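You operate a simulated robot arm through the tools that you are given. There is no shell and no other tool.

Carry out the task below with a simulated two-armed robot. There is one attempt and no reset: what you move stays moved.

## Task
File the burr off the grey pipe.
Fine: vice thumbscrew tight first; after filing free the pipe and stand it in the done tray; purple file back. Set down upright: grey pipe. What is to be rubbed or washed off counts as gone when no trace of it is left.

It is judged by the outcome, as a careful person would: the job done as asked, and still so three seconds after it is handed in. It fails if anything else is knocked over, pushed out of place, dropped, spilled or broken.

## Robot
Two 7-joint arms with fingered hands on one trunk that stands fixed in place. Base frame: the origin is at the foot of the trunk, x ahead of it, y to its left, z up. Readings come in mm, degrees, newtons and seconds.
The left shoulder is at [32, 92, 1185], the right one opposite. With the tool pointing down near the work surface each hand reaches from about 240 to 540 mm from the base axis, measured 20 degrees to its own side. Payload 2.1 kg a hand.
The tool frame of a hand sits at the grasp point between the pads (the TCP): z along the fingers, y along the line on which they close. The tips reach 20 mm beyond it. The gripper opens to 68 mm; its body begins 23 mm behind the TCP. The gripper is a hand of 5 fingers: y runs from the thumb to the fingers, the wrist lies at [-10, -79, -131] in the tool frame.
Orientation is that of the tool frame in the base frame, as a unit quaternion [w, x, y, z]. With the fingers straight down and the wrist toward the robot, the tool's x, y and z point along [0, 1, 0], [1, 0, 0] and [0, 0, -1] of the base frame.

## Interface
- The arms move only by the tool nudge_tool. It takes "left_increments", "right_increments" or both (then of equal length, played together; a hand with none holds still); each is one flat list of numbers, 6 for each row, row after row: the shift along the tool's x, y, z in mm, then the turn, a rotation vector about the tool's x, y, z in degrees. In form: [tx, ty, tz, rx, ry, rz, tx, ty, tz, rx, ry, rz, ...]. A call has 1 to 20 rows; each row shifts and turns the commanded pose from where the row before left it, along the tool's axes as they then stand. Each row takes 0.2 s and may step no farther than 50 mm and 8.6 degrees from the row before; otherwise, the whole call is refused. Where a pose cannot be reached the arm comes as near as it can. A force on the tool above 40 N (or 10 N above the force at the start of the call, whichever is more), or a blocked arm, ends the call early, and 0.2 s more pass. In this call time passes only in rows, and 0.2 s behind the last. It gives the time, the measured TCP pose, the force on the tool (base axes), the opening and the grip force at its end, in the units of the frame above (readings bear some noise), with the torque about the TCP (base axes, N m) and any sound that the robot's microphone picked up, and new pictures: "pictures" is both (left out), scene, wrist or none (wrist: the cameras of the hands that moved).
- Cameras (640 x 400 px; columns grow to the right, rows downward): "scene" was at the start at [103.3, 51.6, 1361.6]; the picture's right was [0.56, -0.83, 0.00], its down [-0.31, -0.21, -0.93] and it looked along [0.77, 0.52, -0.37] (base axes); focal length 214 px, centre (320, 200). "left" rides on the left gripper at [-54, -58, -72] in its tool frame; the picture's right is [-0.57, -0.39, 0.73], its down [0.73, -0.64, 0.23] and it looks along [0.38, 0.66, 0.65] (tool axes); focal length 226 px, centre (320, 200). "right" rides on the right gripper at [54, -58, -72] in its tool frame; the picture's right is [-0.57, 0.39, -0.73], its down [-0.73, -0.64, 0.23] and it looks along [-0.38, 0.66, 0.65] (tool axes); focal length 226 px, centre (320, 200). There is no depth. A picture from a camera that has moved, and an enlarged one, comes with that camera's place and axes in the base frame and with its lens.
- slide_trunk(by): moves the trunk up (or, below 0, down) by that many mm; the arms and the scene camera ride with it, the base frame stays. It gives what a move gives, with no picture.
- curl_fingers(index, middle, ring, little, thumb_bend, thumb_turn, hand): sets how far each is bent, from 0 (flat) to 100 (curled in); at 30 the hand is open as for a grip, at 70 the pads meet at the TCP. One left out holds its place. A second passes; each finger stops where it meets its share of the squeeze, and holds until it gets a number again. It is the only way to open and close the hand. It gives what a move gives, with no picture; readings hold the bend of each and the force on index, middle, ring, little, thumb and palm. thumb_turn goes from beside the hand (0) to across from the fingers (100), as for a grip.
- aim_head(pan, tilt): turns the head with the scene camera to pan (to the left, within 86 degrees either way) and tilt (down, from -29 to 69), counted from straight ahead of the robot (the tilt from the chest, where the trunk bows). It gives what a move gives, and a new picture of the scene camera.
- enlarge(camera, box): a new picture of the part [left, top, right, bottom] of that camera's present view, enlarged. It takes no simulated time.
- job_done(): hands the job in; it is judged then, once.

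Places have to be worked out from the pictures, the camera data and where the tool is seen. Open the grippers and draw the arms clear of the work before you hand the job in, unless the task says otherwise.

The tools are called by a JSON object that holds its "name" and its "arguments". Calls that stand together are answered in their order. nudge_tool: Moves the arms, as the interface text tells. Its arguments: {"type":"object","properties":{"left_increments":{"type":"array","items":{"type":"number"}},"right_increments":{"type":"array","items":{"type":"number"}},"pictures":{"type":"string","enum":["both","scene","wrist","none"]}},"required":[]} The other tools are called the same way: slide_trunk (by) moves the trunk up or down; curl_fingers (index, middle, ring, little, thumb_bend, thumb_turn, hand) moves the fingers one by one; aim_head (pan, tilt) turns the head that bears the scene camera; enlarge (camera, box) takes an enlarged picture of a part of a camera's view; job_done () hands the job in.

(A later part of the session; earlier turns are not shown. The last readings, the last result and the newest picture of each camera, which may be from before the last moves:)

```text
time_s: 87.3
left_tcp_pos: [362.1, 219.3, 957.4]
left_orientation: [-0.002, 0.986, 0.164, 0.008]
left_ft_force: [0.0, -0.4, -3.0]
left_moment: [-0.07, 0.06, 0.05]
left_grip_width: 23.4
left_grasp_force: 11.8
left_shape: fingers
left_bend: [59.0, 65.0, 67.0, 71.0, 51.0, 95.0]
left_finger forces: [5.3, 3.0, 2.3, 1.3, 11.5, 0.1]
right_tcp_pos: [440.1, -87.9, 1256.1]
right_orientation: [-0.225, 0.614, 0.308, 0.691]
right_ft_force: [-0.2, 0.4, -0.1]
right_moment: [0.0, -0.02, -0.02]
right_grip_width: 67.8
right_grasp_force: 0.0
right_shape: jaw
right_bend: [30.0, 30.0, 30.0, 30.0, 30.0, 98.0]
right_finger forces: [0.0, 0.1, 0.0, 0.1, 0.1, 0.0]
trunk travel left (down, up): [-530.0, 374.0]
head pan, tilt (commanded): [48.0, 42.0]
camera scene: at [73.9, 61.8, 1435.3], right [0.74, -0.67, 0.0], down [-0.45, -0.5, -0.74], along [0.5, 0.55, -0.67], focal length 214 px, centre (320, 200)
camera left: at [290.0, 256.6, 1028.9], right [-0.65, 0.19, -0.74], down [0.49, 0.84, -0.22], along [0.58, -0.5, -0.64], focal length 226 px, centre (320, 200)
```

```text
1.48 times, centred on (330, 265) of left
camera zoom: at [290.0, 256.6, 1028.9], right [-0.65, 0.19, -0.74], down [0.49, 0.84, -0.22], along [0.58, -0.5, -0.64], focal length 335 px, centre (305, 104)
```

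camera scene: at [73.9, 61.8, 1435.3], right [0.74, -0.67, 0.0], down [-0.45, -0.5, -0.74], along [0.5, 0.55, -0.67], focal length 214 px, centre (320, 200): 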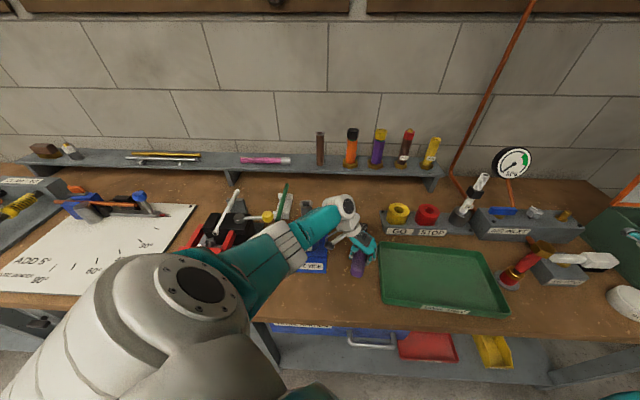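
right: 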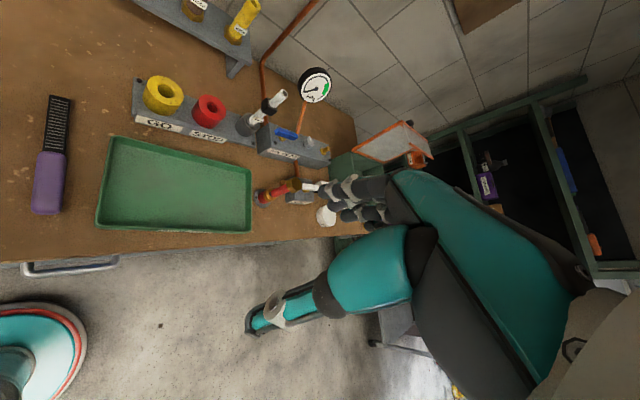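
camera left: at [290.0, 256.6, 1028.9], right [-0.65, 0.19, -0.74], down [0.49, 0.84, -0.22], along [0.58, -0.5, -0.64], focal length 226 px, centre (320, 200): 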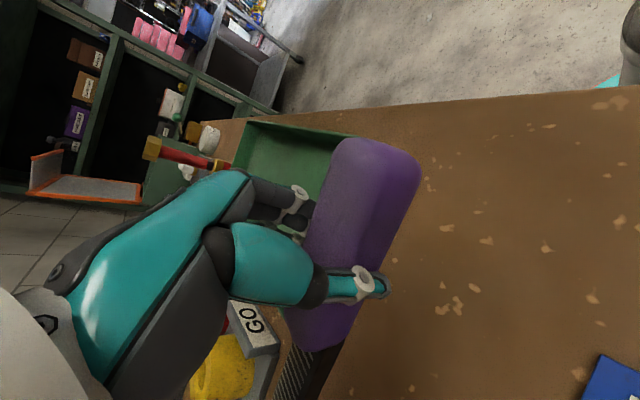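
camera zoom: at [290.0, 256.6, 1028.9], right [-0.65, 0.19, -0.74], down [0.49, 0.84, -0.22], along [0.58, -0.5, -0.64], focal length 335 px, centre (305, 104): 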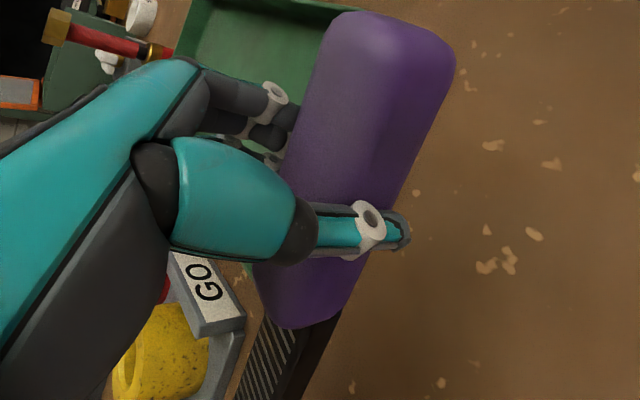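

From the pictures the file now points at about 34°, so I turn back 11° to bring it to its original 45° line, shift a few mm and lower it until the rasp rests on the table.

{"name": "nudge_tool", "arguments": {"left_increments": [0, 8, 0, 0, 0, -5.5, 0, 0, 0, 0, 0, -5.5, 0, 0, 20, 0, 0, 0, 0, 0, 10, 0, 0, 0, 0, 0, 8, 0, 0, 0, 0, 0, 8, 0, 0, 0, 0, 0, 8, 0, 0, 0, 0, 0, 8, 0, 0, 0], "pictures": "both"}}

{"name": "enlarge", "arguments": {"camera": "scene", "box": [300, 200, 410, 310]}}

```text
time_s: 89.1
left_tcp_pos: [362.3, 209.5, 897.4]
left_orientation: [0.0, 0.966, 0.258, 0.007]
left_ft_force: [0.2, 1.0, -2.6]
left_moment: [0.06, -0.15, 0.03]
left_grip_width: 23.5
left_grasp_force: 12.1
left_shape: fingers
left_bend: [59.0, 65.0, 71.0, 72.0, 44.0, 95.0]
left_finger forces: [4.5, 3.0, 2.7, 1.9, 12.2, 0.1]
left hand out of reach, approached as far as the arm can: row 8
right_tcp_pos: [441.1, -89.3, 1255.7]
right_orientation: [-0.226, 0.614, 0.308, 0.691]
right_ft_force: [0.7, 0.5, -0.2]
right_moment: [0.02, -0.03, 0.0]
right_grip_width: 67.8
right_grasp_force: 0.0
right_shape: jaw
right_bend: [30.0, 30.0, 30.0, 30.0, 30.0, 98.0]
right_finger forces: [0.0, 0.0, 0.0, 0.0, 0.1, 0.0]
trunk travel left (down, up): [-530.0, 374.0]
head pan, tilt (commanded): [48.0, 42.0]
camera scene: at [73.7, 61.7, 1435.3], right [0.74, -0.67, 0.0], down [-0.45, -0.5, -0.74], along [0.5, 0.55, -0.67], focal length 214 px, centre (320, 200)
camera left: at [283.2, 232.3, 969.4], right [-0.67, 0.06, -0.74], down [0.32, 0.92, -0.22], along [0.67, -0.38, -0.64], focal length 226 px, centre (320, 200)
```

scene: 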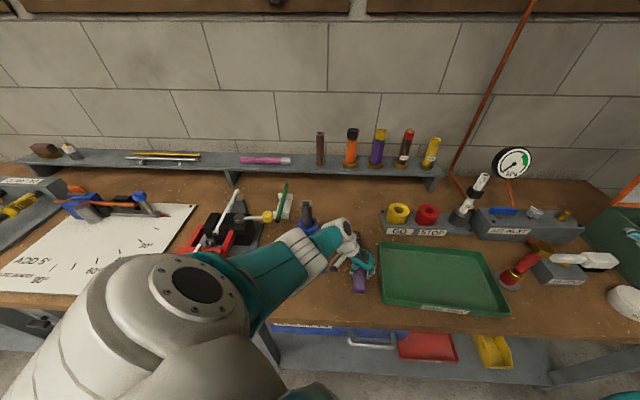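
left: 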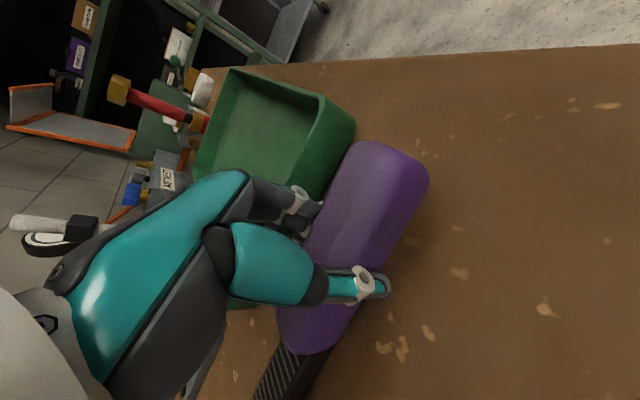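

```text
3.64 times, centred on (355, 255) of scene
camera zoom: at [73.7, 61.7, 1435.3], right [0.74, -0.67, 0.0], down [-0.45, -0.5, -0.74], along [0.5, 0.55, -0.67], focal length 780 px, centre (193, 0)
```

zoom: 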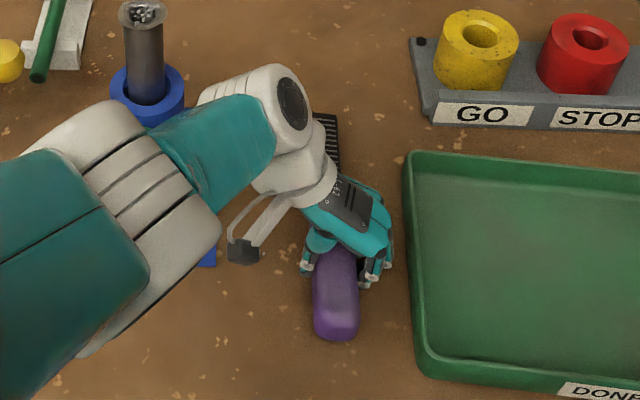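

The arm is at full stretch here. I raise the hand 60 mm and lower the trunk by 60 mm to regain reach, then continue down.

{"name": "nudge_tool", "arguments": {"left_increments": [0, 0, -30, 0, 0, 0, 0, 0, -30, 0, 0, 0], "pictures": "none"}}

{"name": "slide_trunk", "arguments": {"by": -60}}

{"name": "nudge_tool", "arguments": {"left_increments": [0, 0, 3, 0, 0, 0, 0, 0, 3, 0, 0, 0, 0, 0, 3, 0, 0, 0], "pictures": "both"}}

{"name": "enlarge", "arguments": {"camera": "scene", "box": [300, 180, 410, 300]}}

```text
time_s: 89.7
left_tcp_pos: [360.4, 209.5, 959.8]
left_orientation: [0.0, 0.966, 0.257, 0.007]
left_ft_force: [0.2, 0.1, -2.8]
left_moment: [-0.11, 0.05, 0.01]
left_grip_width: 23.9
left_grasp_force: 11.7
left_shape: fingers
left_bend: [59.0, 65.0, 67.0, 71.0, 48.0, 95.0]
left_finger forces: [5.2, 3.2, 2.1, 1.1, 11.5, 0.1]
right_tcp_pos: [440.7, -88.5, 1256.9]
right_orientation: [-0.225, 0.614, 0.309, 0.691]
right_ft_force: [0.5, 0.5, 0.5]
right_moment: [0.01, 0.03, -0.03]
right_grip_width: 68.0
right_grasp_force: 0.0
right_shape: jaw
right_bend: [30.0, 30.0, 30.0, 30.0, 30.0, 98.0]
right_finger forces: [0.1, 0.0, 0.0, 0.1, 0.0, 0.0]
trunk travel left (down, up): [-530.0, 374.0]
head pan, tilt (commanded): [48.0, 42.0]
```

```text
time_s: 90.7
left_tcp_pos: [360.4, 209.4, 897.2]
left_orientation: [0.0, 0.966, 0.258, 0.007]
left_ft_force: [0.1, 0.2, -2.2]
left_moment: [0.07, -0.1, 0.03]
left_grip_width: 23.6
left_grasp_force: 12.3
left_shape: fingers
left_bend: [59.0, 65.0, 71.0, 72.0, 43.0, 95.0]
left_finger forces: [4.5, 2.9, 2.9, 1.5, 12.0, 0.0]
right_tcp_pos: [440.9, -89.3, 1196.3]
right_orientation: [-0.224, 0.614, 0.31, 0.69]
right_ft_force: [0.6, -0.9, 1.3]
right_moment: [0.02, 0.0, -0.03]
right_grip_width: 67.8
right_grasp_force: 0.2
right_shape: jaw
right_bend: [30.0, 30.0, 30.0, 30.0, 30.0, 98.0]
right_finger forces: [0.0, 0.0, 0.1, 0.0, 0.0, 0.0]
trunk travel left (down, up): [-470.0, 434.0]
head pan, tilt (commanded): [48.0, 42.0]
```

```text
time_s: 91.5
left_tcp_pos: [359.7, 210.1, 888.2]
left_orientation: [0.0, 0.966, 0.258, 0.008]
left_ft_force: [-0.9, 0.3, -0.3]
left_moment: [0.1, -0.13, 0.08]
left_grip_width: 23.8
left_grasp_force: 11.6
left_shape: fingers
left_bend: [60.0, 65.0, 71.0, 72.0, 41.0, 95.0]
left_finger forces: [4.5, 3.0, 2.9, 1.5, 12.3, 0.0]
right_tcp_pos: [440.7, -90.0, 1197.0]
right_orientation: [-0.224, 0.614, 0.31, 0.691]
right_ft_force: [0.4, 0.7, 0.1]
right_moment: [-0.01, 0.0, 0.01]
right_grip_width: 67.7
right_grasp_force: 0.0
right_shape: jaw
right_bend: [30.0, 30.0, 30.0, 30.0, 30.0, 98.0]
right_finger forces: [0.0, 0.0, 0.0, 0.0, 0.0, 0.0]
trunk travel left (down, up): [-470.0, 434.0]
head pan, tilt (commanded): [48.0, 42.0]
camera scene: at [77.9, 61.7, 1375.2], right [0.74, -0.67, 0.0], down [-0.45, -0.5, -0.74], along [0.5, 0.55, -0.67], focal length 214 px, centre (320, 200)
camera left: at [283.0, 231.9, 959.7], right [-0.67, 0.06, -0.74], down [0.32, 0.92, -0.22], along [0.67, -0.38, -0.64], focal length 226 px, centre (320, 200)
```

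scene: 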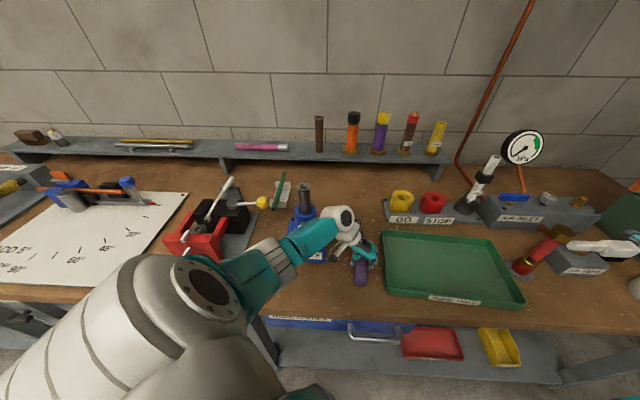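
left: 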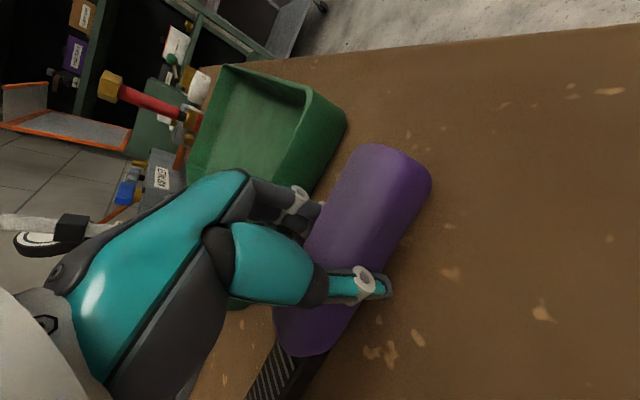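

```text
3.33 times, centred on (355, 240) of scene
camera zoom: at [77.9, 61.7, 1375.2], right [0.74, -0.67, 0.0], down [-0.45, -0.5, -0.74], along [0.5, 0.55, -0.67], focal length 715 px, centre (203, 67)
```

zoom: 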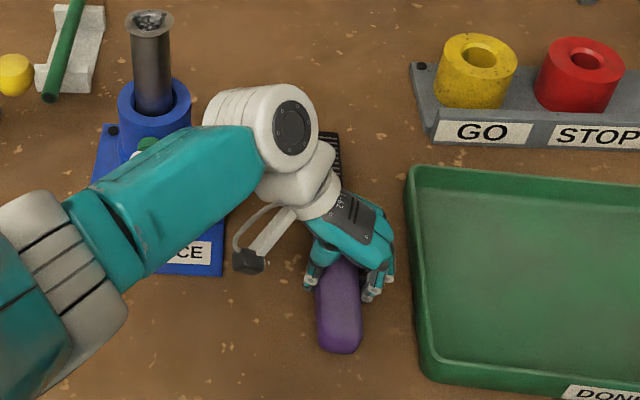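

The table now carries the file's weight. I lower 1.5 mm more and open the fingers.

{"name": "nudge_tool", "arguments": {"left_increments": [0, 0, 1.5, 0, 0, 0], "pictures": "none"}}

{"name": "curl_fingers", "arguments": {"hand": "left", "index": 45, "middle": 45, "ring": 45, "little": 45, "thumb_bend": 42, "thumb_turn": 98}}

{"name": "curl_fingers", "arguments": {"hand": "left", "index": 32, "middle": 30, "ring": 30, "little": 30, "thumb_bend": 30}}

{"name": "nudge_tool", "arguments": {"left_increments": [0, 0, -15, 0, 0, 0, 0, 0, -30, 0, 0, 0, 0, 0, -30, 0, 0, 0], "pictures": "both"}}

{"name": "enlarge", "arguments": {"camera": "scene", "box": [300, 180, 410, 300]}}

{"name": "enlarge", "arguments": {"camera": "left", "box": [220, 130, 500, 400]}}

```text
time_s: 91.9
left_tcp_pos: [361.0, 209.0, 886.5]
left_orientation: [0.001, 0.966, 0.258, 0.009]
left_ft_force: [-0.4, 0.3, 4.1]
left_moment: [0.07, -0.14, 0.02]
left_grip_width: 23.7
left_grasp_force: 12.8
left_shape: fingers
left_bend: [60.0, 65.0, 71.0, 72.0, 41.0, 95.0]
left_finger forces: [4.7, 3.4, 3.2, 1.3, 13.6, 0.1]
right_tcp_pos: [440.3, -88.8, 1196.8]
right_orientation: [-0.223, 0.613, 0.31, 0.691]
right_ft_force: [-0.7, -0.9, 1.1]
right_moment: [0.01, -0.02, 0.01]
right_grip_width: 67.4
right_grasp_force: 0.0
right_shape: jaw
right_bend: [30.0, 30.0, 30.0, 30.0, 30.0, 98.0]
right_finger forces: [0.1, 0.0, 0.0, 0.0, 0.0, 0.0]
trunk travel left (down, up): [-470.0, 434.0]
head pan, tilt (commanded): [48.0, 42.0]
```

```text
time_s: 92.9
left_tcp_pos: [360.5, 209.6, 886.6]
left_orientation: [0.001, 0.966, 0.258, 0.008]
left_ft_force: [-1.0, -0.4, 0.7]
left_moment: [-0.01, -0.01, 0.04]
left_grip_width: 40.4
left_grasp_force: 0.2
left_shape: fingers
left_bend: [45.0, 45.0, 45.0, 45.0, 41.0, 96.0]
left_finger forces: [0.0, 0.0, 0.1, 0.0, 0.7, 0.0]
right_tcp_pos: [441.3, -89.3, 1196.2]
right_orientation: [-0.223, 0.614, 0.309, 0.691]
right_ft_force: [0.5, -0.2, 0.0]
right_moment: [0.0, 0.01, 0.0]
right_grip_width: 67.7
right_grasp_force: 0.1
right_shape: jaw
right_bend: [30.0, 30.0, 30.0, 30.0, 30.0, 98.0]
right_finger forces: [0.0, 0.1, 0.0, 0.0, 0.0, 0.1]
trunk travel left (down, up): [-470.0, 434.0]
head pan, tilt (commanded): [48.0, 42.0]
```

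```text
time_s: 93.9
left_tcp_pos: [359.7, 209.3, 887.1]
left_orientation: [0.0, 0.966, 0.258, 0.007]
left_ft_force: [0.1, -0.2, -0.3]
left_moment: [-0.03, -0.01, 0.01]
left_grip_width: 60.6
left_grasp_force: 0.1
left_shape: fingers
left_bend: [32.0, 30.0, 30.0, 30.0, 30.0, 96.0]
left_finger forces: [0.0, 0.1, 0.1, 0.1, 0.0, 0.0]
right_tcp_pos: [440.3, -89.2, 1196.4]
right_orientation: [-0.224, 0.614, 0.309, 0.691]
right_ft_force: [0.7, -0.6, -0.6]
right_moment: [0.01, 0.01, 0.02]
right_grip_width: 67.8
right_grasp_force: 0.1
right_shape: jaw
right_bend: [30.0, 30.0, 30.0, 30.0, 30.0, 98.0]
right_finger forces: [0.1, 0.0, 0.1, 0.0, 0.1, 0.1]
trunk travel left (down, up): [-470.0, 434.0]
head pan, tilt (commanded): [48.0, 42.0]
```

```text
time_s: 94.7
left_tcp_pos: [358.5, 210.5, 962.5]
left_orientation: [-0.001, 0.966, 0.258, 0.006]
left_ft_force: [0.9, 0.1, 0.0]
left_moment: [-0.01, 0.0, 0.02]
left_grip_width: 60.9
left_grasp_force: 0.1
left_shape: fingers
left_bend: [32.0, 30.0, 30.0, 30.0, 30.0, 96.0]
left_finger forces: [0.0, 0.1, 0.0, 0.0, 0.1, 0.1]
right_tcp_pos: [440.7, -90.1, 1197.2]
right_orientation: [-0.224, 0.613, 0.31, 0.691]
right_ft_force: [-0.6, 0.5, 0.2]
right_moment: [0.04, -0.01, 0.0]
right_grip_width: 67.5
right_grasp_force: 0.1
right_shape: jaw
right_bend: [30.0, 30.0, 30.0, 30.0, 30.0, 98.0]
right_finger forces: [0.1, 0.0, 0.0, 0.1, 0.1, 0.0]
trunk travel left (down, up): [-470.0, 434.0]
head pan, tilt (commanded): [48.0, 42.0]
camera scene: at [78.0, 61.7, 1375.2], right [0.74, -0.67, 0.0], down [-0.45, -0.5, -0.74], along [0.5, 0.55, -0.67], focal length 214 px, centre (320, 200)
camera left: at [281.5, 232.6, 1034.2], right [-0.67, 0.06, -0.74], down [0.32, 0.92, -0.22], along [0.67, -0.38, -0.64], focal length 226 px, centre (320, 200)
```

scene: 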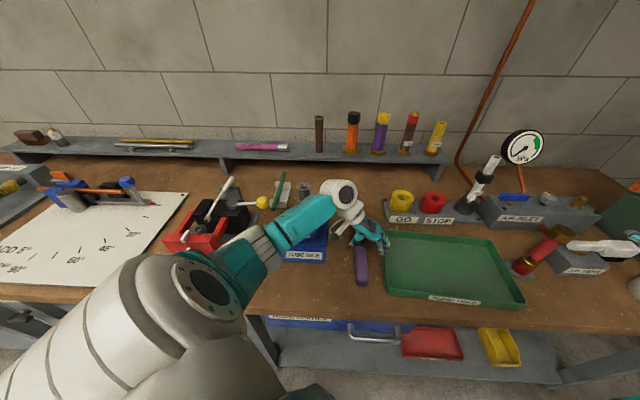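
left: 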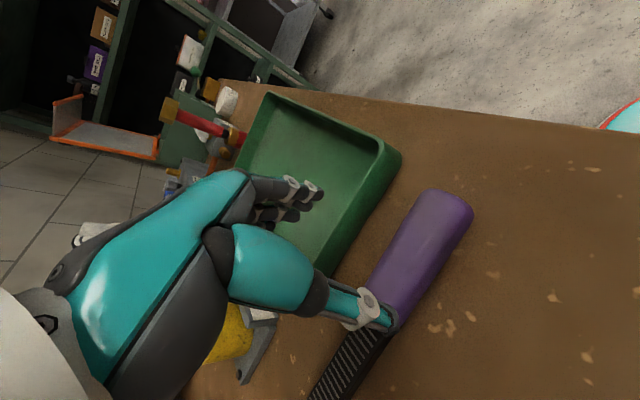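

```text
3.33 times, centred on (355, 240) of scene
camera zoom: at [78.0, 61.7, 1375.2], right [0.74, -0.67, 0.0], down [-0.45, -0.5, -0.74], along [0.5, 0.55, -0.67], focal length 715 px, centre (203, 67)
```

zoom: 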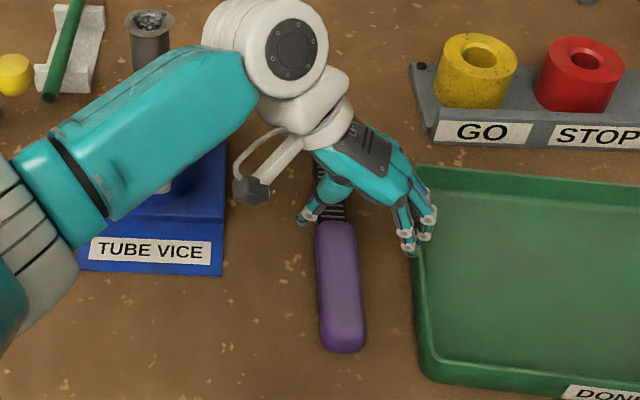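

```text
1.48 times, centred on (360, 265) of left
camera zoom: at [281.5, 232.6, 1034.2], right [-0.67, 0.06, -0.74], down [0.32, 0.92, -0.22], along [0.67, -0.38, -0.64], focal length 335 px, centre (261, 104)
```

zoom: 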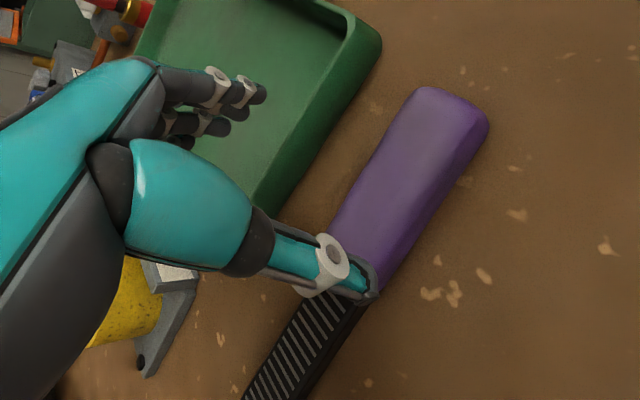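

The file lies on the table within a few mm of its original pose. I align the hand with it, shift 27 mm toward the rasp (its balance point) and descend again.

{"name": "nudge_tool", "arguments": {"left_increments": [0, 0, 0, 0, 0, -7.2, 0, 0, 0, 0, 0, -7.2, 13.5, -1.5, 0, 0, 0, 0, 13.5, -1.2, 0, 0, 0, 0, 0, 0, 20, 0, 0, 0, 0, 0, 20, 0, 0, 0], "pictures": "both"}}

{"name": "enlarge", "arguments": {"camera": "scene", "box": [300, 180, 410, 300]}}

{"name": "enlarge", "arguments": {"camera": "left", "box": [220, 130, 500, 400]}}

```text
time_s: 96.1
left_tcp_pos: [378.1, 230.3, 922.0]
left_orientation: [0.001, 0.926, 0.376, 0.008]
left_ft_force: [-0.5, 0.3, 0.9]
left_moment: [0.03, 0.03, 0.0]
left_grip_width: 60.6
left_grasp_force: 0.2
left_shape: fingers
left_bend: [32.0, 30.0, 30.0, 30.0, 30.0, 96.0]
left_finger forces: [0.0, 0.0, 0.0, 0.0, 0.0, 0.1]
right_tcp_pos: [441.1, -89.3, 1197.5]
right_orientation: [-0.224, 0.614, 0.309, 0.691]
right_ft_force: [0.7, -1.2, 1.1]
right_moment: [0.03, 0.0, 0.02]
right_grip_width: 67.5
right_grasp_force: 0.1
right_shape: jaw
right_bend: [30.0, 30.0, 30.0, 30.0, 30.0, 98.0]
right_finger forces: [0.0, 0.0, 0.1, 0.1, 0.0, 0.1]
trunk travel left (down, up): [-470.0, 434.0]
head pan, tilt (commanded): [48.0, 42.0]
camera scene: at [78.0, 61.7, 1375.1], right [0.74, -0.67, 0.0], down [-0.45, -0.5, -0.74], along [0.5, 0.55, -0.67], focal length 214 px, centre (320, 200)
camera left: at [296.3, 233.6, 992.9], right [-0.67, -0.12, -0.74], down [0.08, 0.97, -0.22], along [0.74, -0.21, -0.64], focal length 226 px, centre (320, 200)
```

scene: 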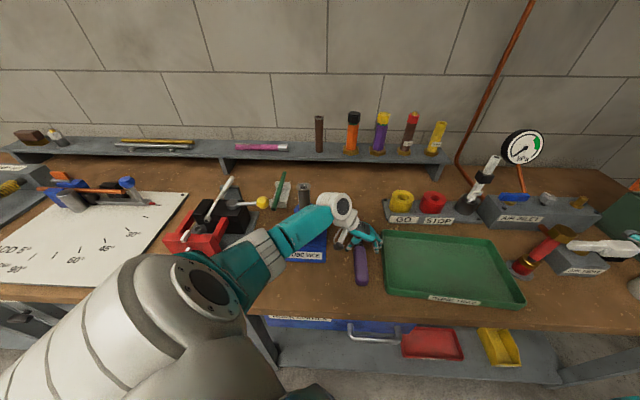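
left: 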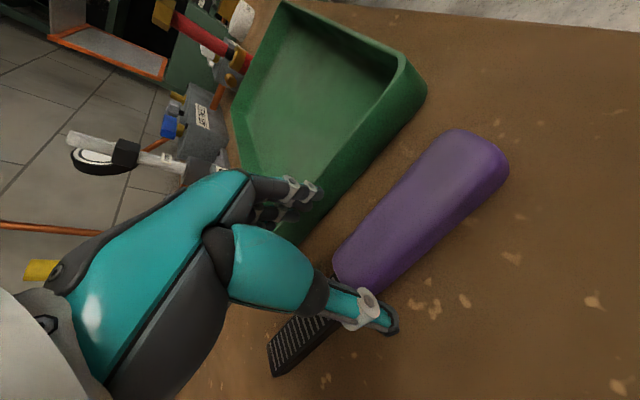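

```text
3.33 times, centred on (355, 240) of scene
camera zoom: at [78.0, 61.7, 1375.1], right [0.74, -0.67, 0.0], down [-0.45, -0.5, -0.74], along [0.5, 0.55, -0.67], focal length 715 px, centre (203, 67)
```

zoom: 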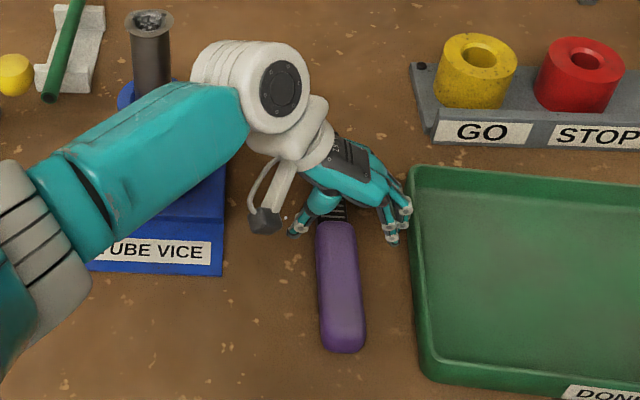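

```text
1.48 times, centred on (360, 265) of left
camera zoom: at [296.3, 233.6, 992.9], right [-0.67, -0.12, -0.74], down [0.08, 0.97, -0.22], along [0.74, -0.21, -0.64], focal length 335 px, centre (261, 104)
```

zoom: 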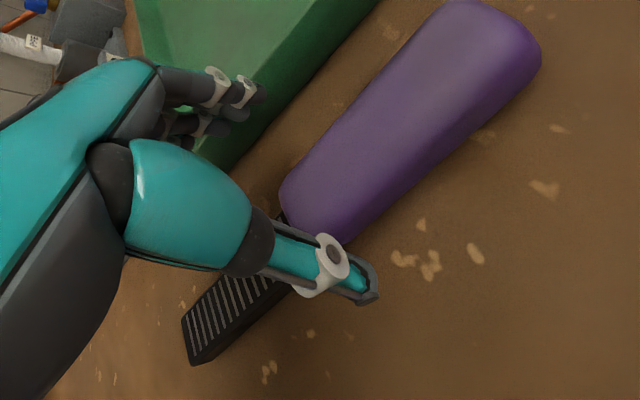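

The hand is aligned over the front of the handle. I narrow the fingers a bit for clearance from the tray wall, then descend to z 885.

{"name": "curl_fingers", "arguments": {"hand": "left", "index": 38, "middle": 38, "ring": 36, "little": 36, "thumb_bend": 38, "thumb_turn": 100}}

{"name": "nudge_tool", "arguments": {"left_increments": [0, 0, 15, 0, 0, 0, 0, 0, 10, 0, 0, 0, 0, 0, 6, 0, 0, 0, 0, 0, 6, 0, 0, 0], "pictures": "none"}}

{"name": "enlarge", "arguments": {"camera": "left", "box": [220, 130, 500, 400]}}

{"name": "enlarge", "arguments": {"camera": "scene", "box": [310, 200, 410, 300]}}

```text
time_s: 97.1
left_tcp_pos: [377.1, 230.9, 921.4]
left_orientation: [0.0, 0.926, 0.377, 0.007]
left_ft_force: [0.6, -0.6, -1.6]
left_moment: [-0.01, 0.04, 0.02]
left_grip_width: 49.8
left_grasp_force: 0.1
left_shape: fingers
left_bend: [38.0, 38.0, 36.0, 36.0, 38.0, 98.0]
left_finger forces: [0.0, 0.0, 0.0, 0.1, 0.1, 0.0]
right_tcp_pos: [440.2, -89.9, 1196.2]
right_orientation: [-0.224, 0.614, 0.31, 0.691]
right_ft_force: [-0.4, 0.2, 0.0]
right_moment: [0.01, -0.04, 0.01]
right_grip_width: 67.7
right_grasp_force: 0.0
right_shape: jaw
right_bend: [30.0, 30.0, 30.0, 30.0, 30.0, 98.0]
right_finger forces: [0.1, 0.0, 0.1, 0.0, 0.0, 0.0]
trunk travel left (down, up): [-470.0, 434.0]
head pan, tilt (commanded): [48.0, 42.0]
```

```text
time_s: 98.1
left_tcp_pos: [377.3, 230.0, 886.8]
left_orientation: [0.0, 0.926, 0.377, 0.007]
left_ft_force: [0.5, -0.3, 0.5]
left_moment: [-0.01, -0.02, -0.02]
left_grip_width: 49.5
left_grasp_force: 0.0
left_shape: fingers
left_bend: [38.0, 38.0, 36.0, 36.0, 38.0, 98.0]
left_finger forces: [0.1, 0.0, 0.0, 0.1, 0.0, 0.0]
right_tcp_pos: [440.4, -89.2, 1196.5]
right_orientation: [-0.223, 0.614, 0.31, 0.691]
right_ft_force: [0.1, -0.3, -0.1]
right_moment: [0.0, -0.01, 0.01]
right_grip_width: 67.4
right_grasp_force: 0.0
right_shape: jaw
right_bend: [30.0, 30.0, 30.0, 30.0, 30.0, 98.0]
right_finger forces: [0.0, 0.0, 0.0, 0.0, 0.0, 0.1]
trunk travel left (down, up): [-470.0, 434.0]
head pan, tilt (commanded): [48.0, 42.0]
```

```text
1.48 times, centred on (360, 265) of left
camera zoom: at [297.1, 233.6, 956.6], right [-0.67, -0.12, -0.74], down [0.08, 0.97, -0.22], along [0.74, -0.21, -0.64], focal length 335 px, centre (261, 104)
```

zoom: 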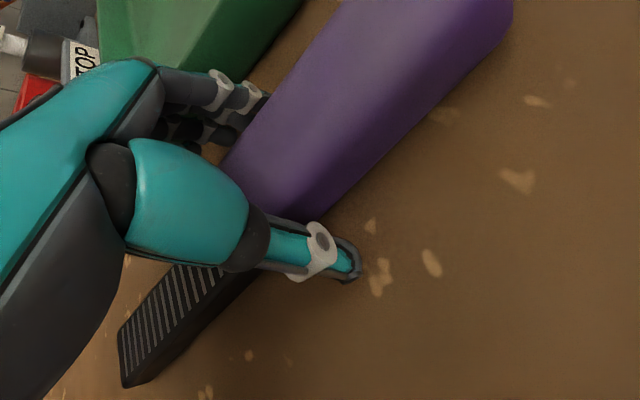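

```text
4.00 times, centred on (360, 250) of scene
camera zoom: at [78.0, 61.7, 1375.1], right [0.74, -0.67, 0.0], down [-0.45, -0.5, -0.74], along [0.5, 0.55, -0.67], focal length 858 px, centre (160, 0)
```

zoom: 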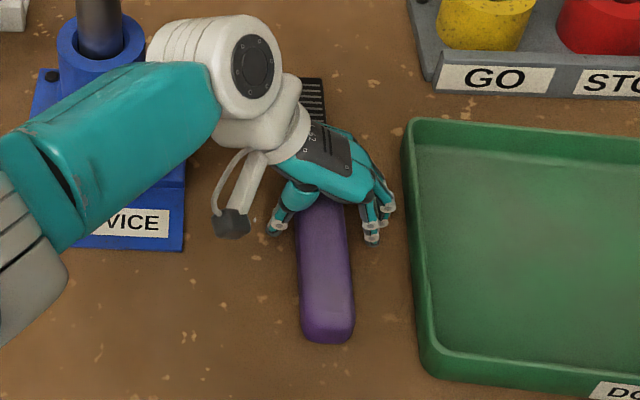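

The thumb would land right at the handle's front corner, so I slide the hand 14 mm back along the handle, then close gently.

{"name": "nudge_tool", "arguments": {"left_increments": [-7, 0, 0, 0, 0, 0, -7, 0, 0, 0, 0, 0], "pictures": "none"}}

{"name": "curl_fingers", "arguments": {"hand": "left", "index": 56, "middle": 56, "ring": 50, "little": 50, "thumb_bend": 56}}

{"name": "enlarge", "arguments": {"camera": "left", "box": [220, 130, 500, 400]}}

```text
time_s: 98.7
left_tcp_pos: [367.6, 220.2, 884.7]
left_orientation: [0.001, 0.926, 0.377, 0.008]
left_ft_force: [0.4, -0.1, 0.0]
left_moment: [0.0, 0.01, -0.02]
left_grip_width: 49.7
left_grasp_force: 0.0
left_shape: fingers
left_bend: [38.0, 38.0, 36.0, 36.0, 38.0, 98.0]
left_finger forces: [0.0, 0.0, 0.0, 0.1, 0.0, 0.0]
right_tcp_pos: [441.4, -89.8, 1195.8]
right_orientation: [-0.224, 0.614, 0.309, 0.691]
right_ft_force: [-0.5, 0.1, -0.3]
right_moment: [-0.03, -0.02, -0.02]
right_grip_width: 67.8
right_grasp_force: 0.0
right_shape: jaw
right_bend: [30.0, 30.0, 30.0, 30.0, 30.0, 98.0]
right_finger forces: [0.1, 0.0, 0.0, 0.1, 0.1, 0.1]
trunk travel left (down, up): [-470.0, 434.0]
head pan, tilt (commanded): [48.0, 42.0]
```

```text
time_s: 99.7
left_tcp_pos: [367.4, 219.7, 884.8]
left_orientation: [0.001, 0.926, 0.378, 0.008]
left_ft_force: [-0.2, 0.5, 0.5]
left_moment: [0.01, -0.04, -0.03]
left_grip_width: 25.1
left_grasp_force: 2.1
left_shape: fingers
left_bend: [53.0, 54.0, 50.0, 50.0, 51.0, 100.0]
left_finger forces: [1.0, 0.9, 0.0, 0.0, 2.2, 0.0]
right_tcp_pos: [440.5, -89.6, 1196.9]
right_orientation: [-0.224, 0.614, 0.309, 0.691]
right_ft_force: [0.3, -0.2, -0.6]
right_moment: [0.04, -0.02, 0.02]
right_grip_width: 67.5
right_grasp_force: 0.1
right_shape: jaw
right_bend: [30.0, 30.0, 30.0, 30.0, 30.0, 98.0]
right_finger forces: [0.0, 0.1, 0.0, 0.0, 0.0, 0.0]
trunk travel left (down, up): [-470.0, 434.0]
head pan, tilt (commanded): [48.0, 42.0]
```

```text
1.48 times, centred on (360, 265) of left
camera zoom: at [286.4, 223.7, 956.2], right [-0.66, -0.12, -0.74], down [0.08, 0.97, -0.22], along [0.74, -0.21, -0.64], focal length 335 px, centre (261, 104)
```

zoom: 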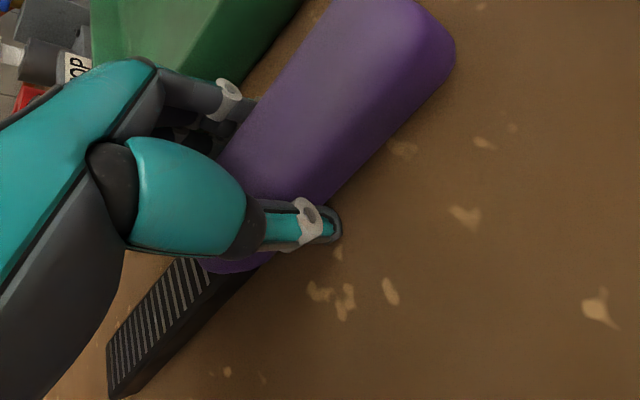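

Gentle balanced contact without yaw. I now squeeze with index, middle and thumb only.

{"name": "curl_fingers", "arguments": {"hand": "left", "index": 76, "middle": 72, "thumb_bend": 80}}

{"name": "enlarge", "arguments": {"camera": "left", "box": [220, 130, 500, 400]}}

```text
time_s: 100.7
left_tcp_pos: [368.2, 221.5, 884.0]
left_orientation: [0.001, 0.926, 0.377, 0.009]
left_ft_force: [2.0, -0.9, 0.6]
left_moment: [-0.06, -0.1, -0.04]
left_grip_width: 22.9
left_grasp_force: 11.6
left_shape: fingers
left_bend: [55.0, 60.0, 50.0, 50.0, 46.0, 100.0]
left_finger forces: [6.9, 5.3, 0.0, 0.1, 11.4, 0.1]
right_tcp_pos: [440.5, -88.9, 1197.3]
right_orientation: [-0.224, 0.613, 0.309, 0.691]
right_ft_force: [-0.6, 0.3, 0.4]
right_moment: [0.01, -0.02, -0.03]
right_grip_width: 67.9
right_grasp_force: 0.0
right_shape: jaw
right_bend: [30.0, 30.0, 30.0, 30.0, 30.0, 98.0]
right_finger forces: [0.0, 0.1, 0.0, 0.0, 0.0, 0.0]
trunk travel left (down, up): [-470.0, 434.0]
head pan, tilt (commanded): [48.0, 42.0]
```

```text
1.48 times, centred on (360, 265) of left
camera zoom: at [286.6, 223.7, 956.2], right [-0.66, -0.12, -0.74], down [0.08, 0.97, -0.22], along [0.74, -0.21, -0.64], focal length 335 px, centre (261, 104)
```

zoom: 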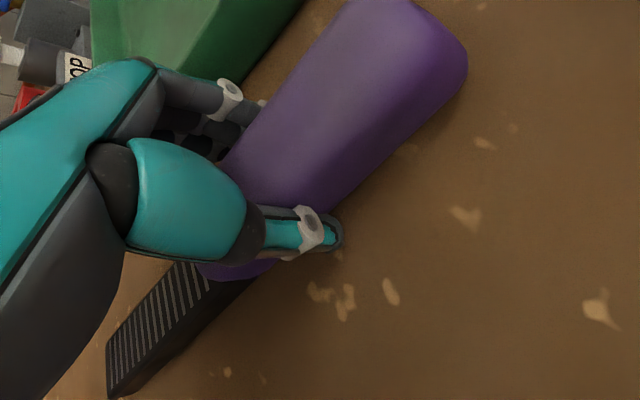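

Alignment held. I add more squeeze on the three main digits and let ring and little just touch.

{"name": "curl_fingers", "arguments": {"hand": "left", "index": 95, "middle": 85, "ring": 58, "little": 56, "thumb_bend": 100}}

{"name": "enlarge", "arguments": {"camera": "left", "box": [220, 130, 500, 400]}}

```text
time_s: 101.7
left_tcp_pos: [367.1, 220.8, 884.9]
left_orientation: [0.0, 0.926, 0.378, 0.007]
left_ft_force: [-0.6, -0.9, 0.1]
left_moment: [0.0, -0.01, -0.01]
left_grip_width: 21.4
left_grasp_force: 20.8
left_shape: fingers
left_bend: [51.0, 58.0, 56.0, 56.0, 58.0, 98.0]
left_finger forces: [10.6, 9.8, 0.2, 0.0, 20.4, 0.0]
right_tcp_pos: [440.1, -89.5, 1197.3]
right_orientation: [-0.224, 0.614, 0.31, 0.691]
right_ft_force: [0.2, 0.0, -0.2]
right_moment: [0.0, 0.01, -0.04]
right_grip_width: 67.7
right_grasp_force: 0.0
right_shape: jaw
right_bend: [30.0, 30.0, 30.0, 30.0, 30.0, 98.0]
right_finger forces: [0.0, 0.1, 0.0, 0.0, 0.0, 0.0]
trunk travel left (down, up): [-470.0, 434.0]
head pan, tilt (commanded): [48.0, 42.0]
```

```text
1.48 times, centred on (360, 265) of left
camera zoom: at [286.5, 223.8, 956.1], right [-0.67, -0.12, -0.74], down [0.08, 0.97, -0.22], along [0.74, -0.21, -0.64], focal length 335 px, centre (261, 104)
```

zoom: 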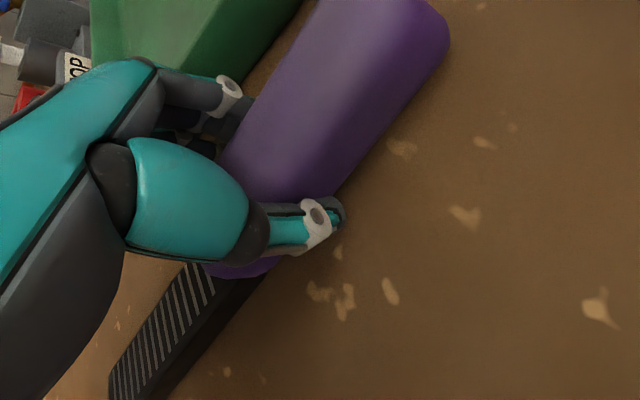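

Firm 20 N grip with the file well aligned. I lift 60 mm and compare the wrist view for droop.

{"name": "curl_fingers", "arguments": {"hand": "left", "ring": 63, "little": 64}}

{"name": "nudge_tool", "arguments": {"left_increments": [0, 0, -5, 0, 0, 0, 0, 0, -15, 0, 0, 0, 0, 0, -20, 0, 0, 0, 0, 0, -20, 0, 0, 0], "pictures": "both"}}

{"name": "enlarge", "arguments": {"camera": "left", "box": [220, 130, 500, 400]}}

{"name": "enlarge", "arguments": {"camera": "scene", "box": [310, 180, 410, 280]}}

```text
time_s: 102.7
left_tcp_pos: [367.5, 220.7, 884.6]
left_orientation: [0.001, 0.926, 0.377, 0.007]
left_ft_force: [-0.5, 0.5, -0.2]
left_moment: [-0.03, -0.03, 0.02]
left_grip_width: 21.4
left_grasp_force: 20.1
left_shape: fingers
left_bend: [51.0, 59.0, 60.0, 63.0, 58.0, 96.0]
left_finger forces: [10.8, 8.0, 1.1, 0.5, 20.2, 0.0]
right_tcp_pos: [440.2, -88.7, 1196.5]
right_orientation: [-0.223, 0.614, 0.309, 0.691]
right_ft_force: [-0.6, 0.0, -0.5]
right_moment: [-0.03, 0.01, 0.03]
right_grip_width: 68.1
right_grasp_force: 0.1
right_shape: jaw
right_bend: [30.0, 30.0, 30.0, 30.0, 30.0, 98.0]
right_finger forces: [0.0, 0.0, 0.0, 0.1, 0.0, 0.0]
trunk travel left (down, up): [-470.0, 434.0]
head pan, tilt (commanded): [48.0, 42.0]
```

```text
time_s: 103.7
left_tcp_pos: [366.6, 219.6, 944.1]
left_orientation: [0.0, 0.926, 0.377, 0.006]
left_ft_force: [-1.0, -0.3, -3.6]
left_moment: [-0.05, 0.04, -0.04]
left_grip_width: 21.2
left_grasp_force: 20.1
left_shape: fingers
left_bend: [51.0, 59.0, 60.0, 63.0, 58.0, 96.0]
left_finger forces: [11.1, 7.8, 1.0, 0.4, 20.1, 0.0]
right_tcp_pos: [441.1, -88.7, 1196.0]
right_orientation: [-0.223, 0.614, 0.31, 0.691]
right_ft_force: [0.1, -0.1, 0.0]
right_moment: [0.01, 0.01, 0.0]
right_grip_width: 67.8
right_grasp_force: 0.0
right_shape: jaw
right_bend: [30.0, 30.0, 30.0, 30.0, 30.0, 98.0]
right_finger forces: [0.0, 0.0, 0.0, 0.0, 0.1, 0.0]
trunk travel left (down, up): [-470.0, 434.0]
head pan, tilt (commanded): [48.0, 42.0]
camera scene: at [78.2, 61.8, 1375.1], right [0.74, -0.67, 0.0], down [-0.45, -0.5, -0.74], along [0.5, 0.55, -0.67], focal length 214 px, centre (320, 200)
camera left: at [285.0, 223.3, 1015.7], right [-0.67, -0.12, -0.74], down [0.08, 0.97, -0.23], along [0.74, -0.21, -0.64], focal length 226 px, centre (320, 200)
```

scene: 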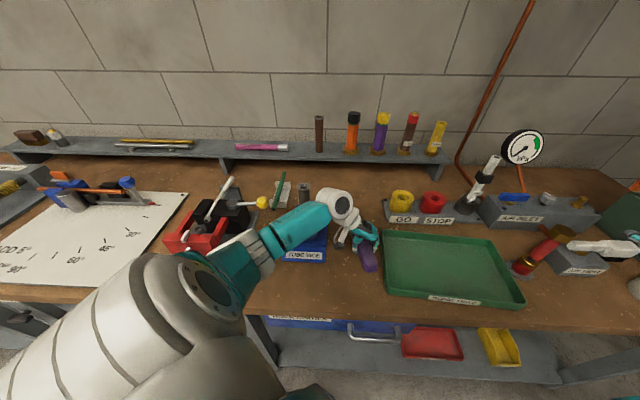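
left: 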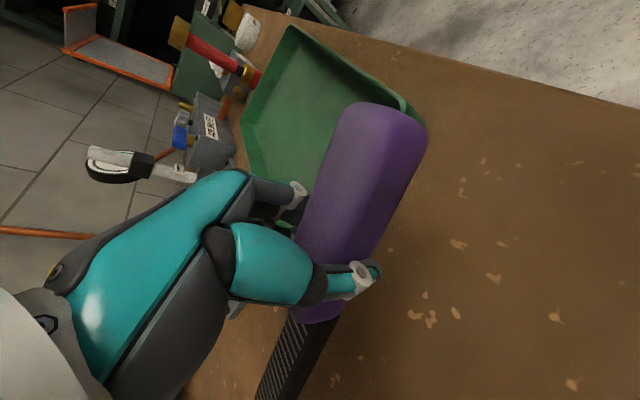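

```text
1.48 times, centred on (360, 265) of left
camera zoom: at [285.0, 223.3, 1015.7], right [-0.67, -0.12, -0.74], down [0.08, 0.97, -0.23], along [0.74, -0.21, -0.64], focal length 335 px, centre (261, 104)
```

zoom: 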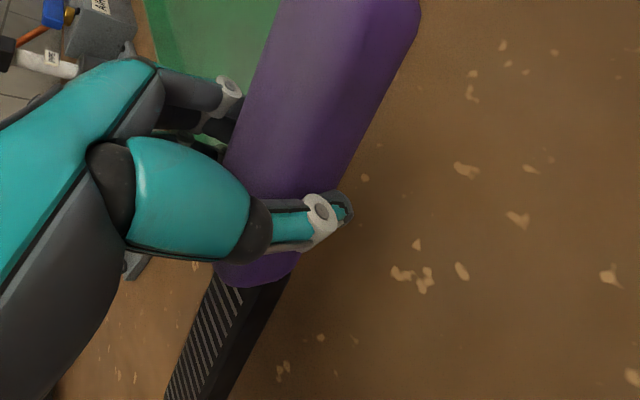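

```text
4.00 times, centred on (360, 230) of scene
camera zoom: at [78.2, 61.8, 1375.1], right [0.74, -0.67, 0.0], down [-0.45, -0.5, -0.74], along [0.5, 0.55, -0.67], focal length 858 px, centre (160, 80)
```

zoom: 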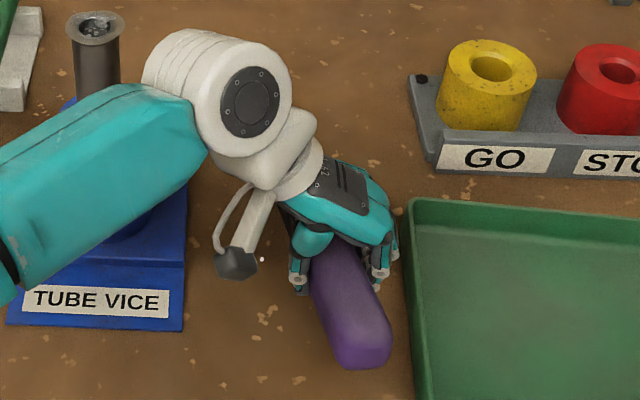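

The file swung to about 60° in plan, a stable equilibrium in the grip; I accept that. I lift it to z 1140 and carry it over so that the rasp is above the pipe (TCP about (272, 310)).

{"name": "nudge_tool", "arguments": {"left_increments": [0, 0, -49, 0, 0, 0, 0, 0, -49, 0, 0, 0, 0, 0, -49, 0, 0, 0, 0, 0, -49, 0, 0, 0, -1.5, -43, 0, 0, 0, 0, -1.5, -43, 0, 0, 0, 0, -1.5, -43, 0, 0, 0, 0], "pictures": "both"}}

{"name": "enlarge", "arguments": {"camera": "scene", "box": [240, 90, 380, 260]}}

{"name": "enlarge", "arguments": {"camera": "left", "box": [220, 130, 500, 400]}}

```text
time_s: 105.3
left_tcp_pos: [271.0, 311.3, 1140.8]
left_orientation: [0.001, 0.926, 0.377, 0.006]
left_ft_force: [0.5, 0.8, -2.5]
left_moment: [-0.04, -0.01, 0.0]
left_grip_width: 21.4
left_grasp_force: 20.1
left_shape: fingers
left_bend: [51.0, 59.0, 61.0, 63.0, 59.0, 96.0]
left_finger forces: [11.1, 7.7, 0.8, 0.2, 19.9, 0.0]
right_tcp_pos: [441.6, -88.9, 1197.1]
right_orientation: [-0.224, 0.614, 0.31, 0.691]
right_ft_force: [-0.2, -0.3, -0.4]
right_moment: [-0.02, -0.02, 0.01]
right_grip_width: 67.5
right_grasp_force: 0.0
right_shape: jaw
right_bend: [30.0, 30.0, 30.0, 30.0, 30.0, 98.0]
right_finger forces: [0.0, 0.0, 0.0, 0.0, 0.0, 0.0]
trunk travel left (down, up): [-470.0, 434.0]
head pan, tilt (commanded): [48.0, 42.0]
camera scene: at [78.1, 62.0, 1375.1], right [0.74, -0.67, 0.0], down [-0.45, -0.5, -0.74], along [0.5, 0.55, -0.67], focal length 214 px, centre (320, 200)
camera left: at [189.7, 314.2, 1212.6], right [-0.67, -0.11, -0.74], down [0.08, 0.97, -0.22], along [0.74, -0.21, -0.64], focal length 226 px, centre (320, 200)
```

scene: 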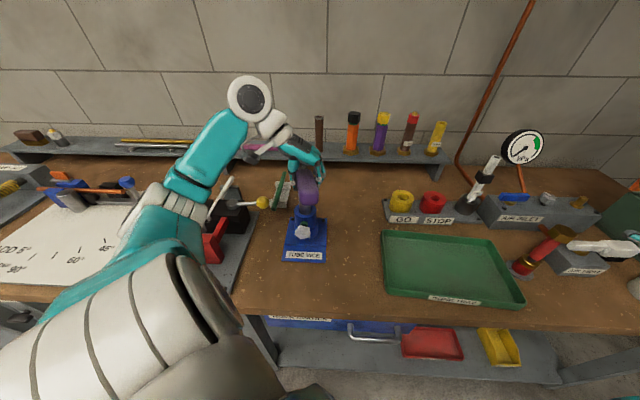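
left: 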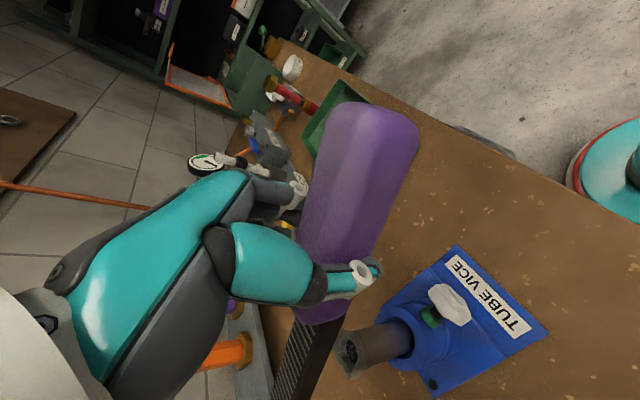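

```text
2.35 times, centred on (310, 175) of scene
camera zoom: at [78.1, 62.0, 1375.1], right [0.74, -0.67, 0.0], down [-0.45, -0.5, -0.74], along [0.5, 0.55, -0.67], focal length 505 px, centre (344, 259)
```

zoom: 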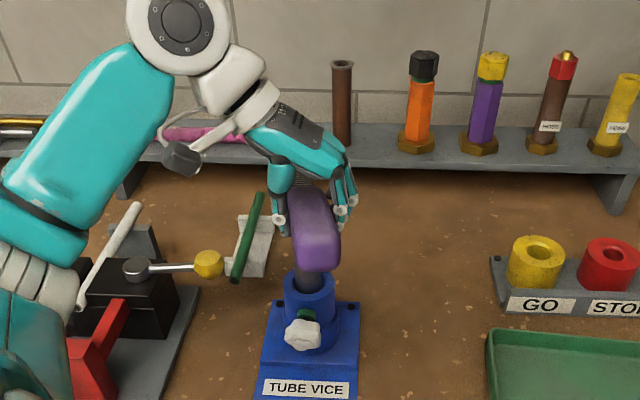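

```text
1.48 times, centred on (360, 265) of left
camera zoom: at [189.7, 314.2, 1212.6], right [-0.67, -0.11, -0.74], down [0.08, 0.97, -0.22], along [0.74, -0.21, -0.64], focal length 335 px, centre (261, 104)
```

zoom: 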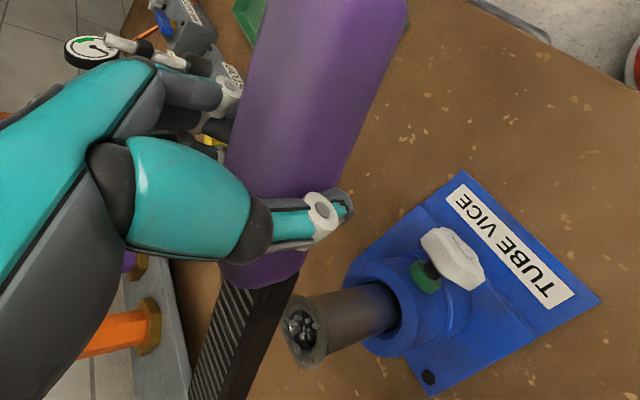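

In the wrist view the rasp will come down right over the pipe top (predicted pixel for the pipe after lowering coincides with the rasp centre). I lower 40 mm, then approach in fine steps.

{"name": "nudge_tool", "arguments": {"left_increments": [0, 0, 15, 0, 0, 0, 0, 0, 15, 0, 0, 0, 0, 0, 10, 0, 0, 0], "pictures": "both"}}

{"name": "enlarge", "arguments": {"camera": "left", "box": [220, 200, 440, 400]}}

{"name": "enlarge", "arguments": {"camera": "scene", "box": [260, 130, 350, 250]}}

```text
time_s: 106.1
left_tcp_pos: [273.2, 307.5, 1099.8]
left_orientation: [0.0, 0.926, 0.377, 0.007]
left_ft_force: [0.2, 1.4, -1.9]
left_moment: [-0.06, 0.06, 0.02]
left_grip_width: 21.4
left_grasp_force: 20.3
left_shape: fingers
left_bend: [51.0, 59.0, 61.0, 63.0, 59.0, 96.0]
left_finger forces: [11.0, 7.8, 0.9, 0.4, 19.9, 0.1]
right_tcp_pos: [440.8, -90.0, 1196.2]
right_orientation: [-0.224, 0.613, 0.31, 0.692]
right_ft_force: [0.7, 0.0, 0.3]
right_moment: [0.03, -0.01, 0.02]
right_grip_width: 67.4
right_grasp_force: 0.0
right_shape: jaw
right_bend: [30.0, 30.0, 30.0, 30.0, 30.0, 98.0]
right_finger forces: [0.0, 0.0, 0.0, 0.0, 0.1, 0.0]
trunk travel left (down, up): [-470.0, 434.0]
head pan, tilt (commanded): [48.0, 42.0]
camera scene: at [78.1, 61.9, 1375.1], right [0.74, -0.67, 0.0], down [-0.45, -0.5, -0.74], along [0.5, 0.55, -0.67], focal length 214 px, centre (320, 200)
camera left: at [191.4, 311.4, 1171.1], right [-0.67, -0.12, -0.74], down [0.08, 0.97, -0.22], along [0.74, -0.21, -0.64], focal length 226 px, centre (320, 200)
```

scene: 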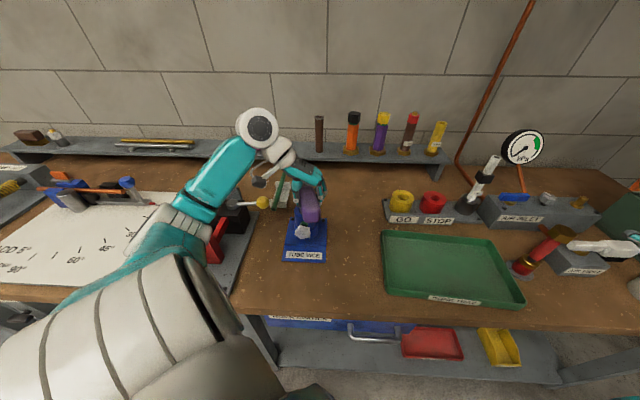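
left: 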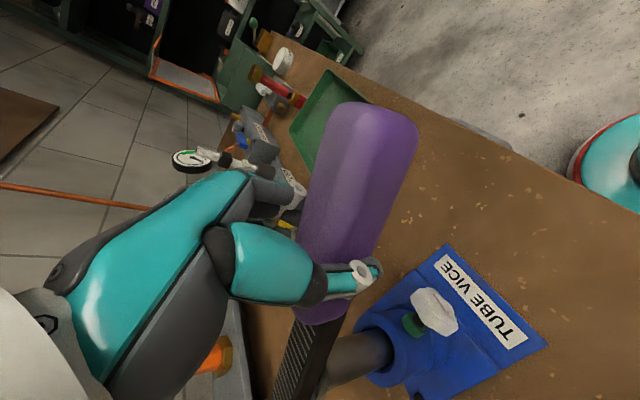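

```text
2.00 times, centred on (330, 300) of left
camera zoom: at [191.4, 311.4, 1171.1], right [-0.67, -0.12, -0.74], down [0.08, 0.97, -0.22], along [0.74, -0.21, -0.64], focal length 452 px, centre (300, 0)
```

zoom: 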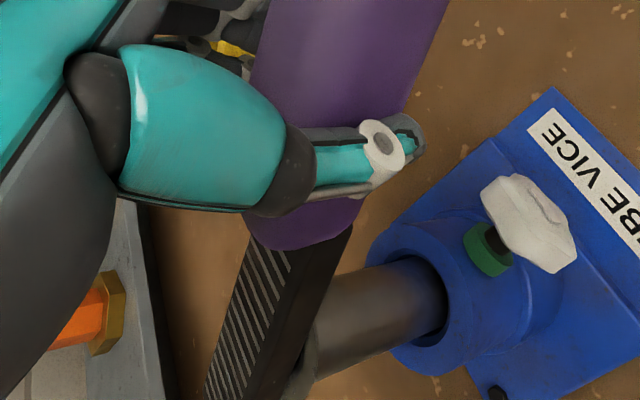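

```text
3.33 times, centred on (305, 190) of scene
camera zoom: at [78.1, 61.9, 1375.1], right [0.74, -0.67, 0.0], down [-0.45, -0.5, -0.74], along [0.5, 0.55, -0.67], focal length 715 px, centre (370, 233)
```

zoom: 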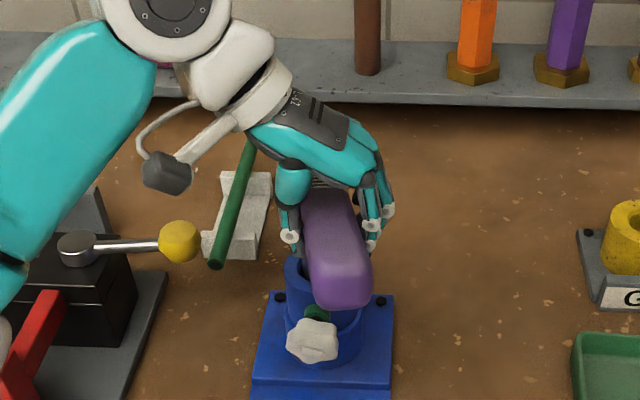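

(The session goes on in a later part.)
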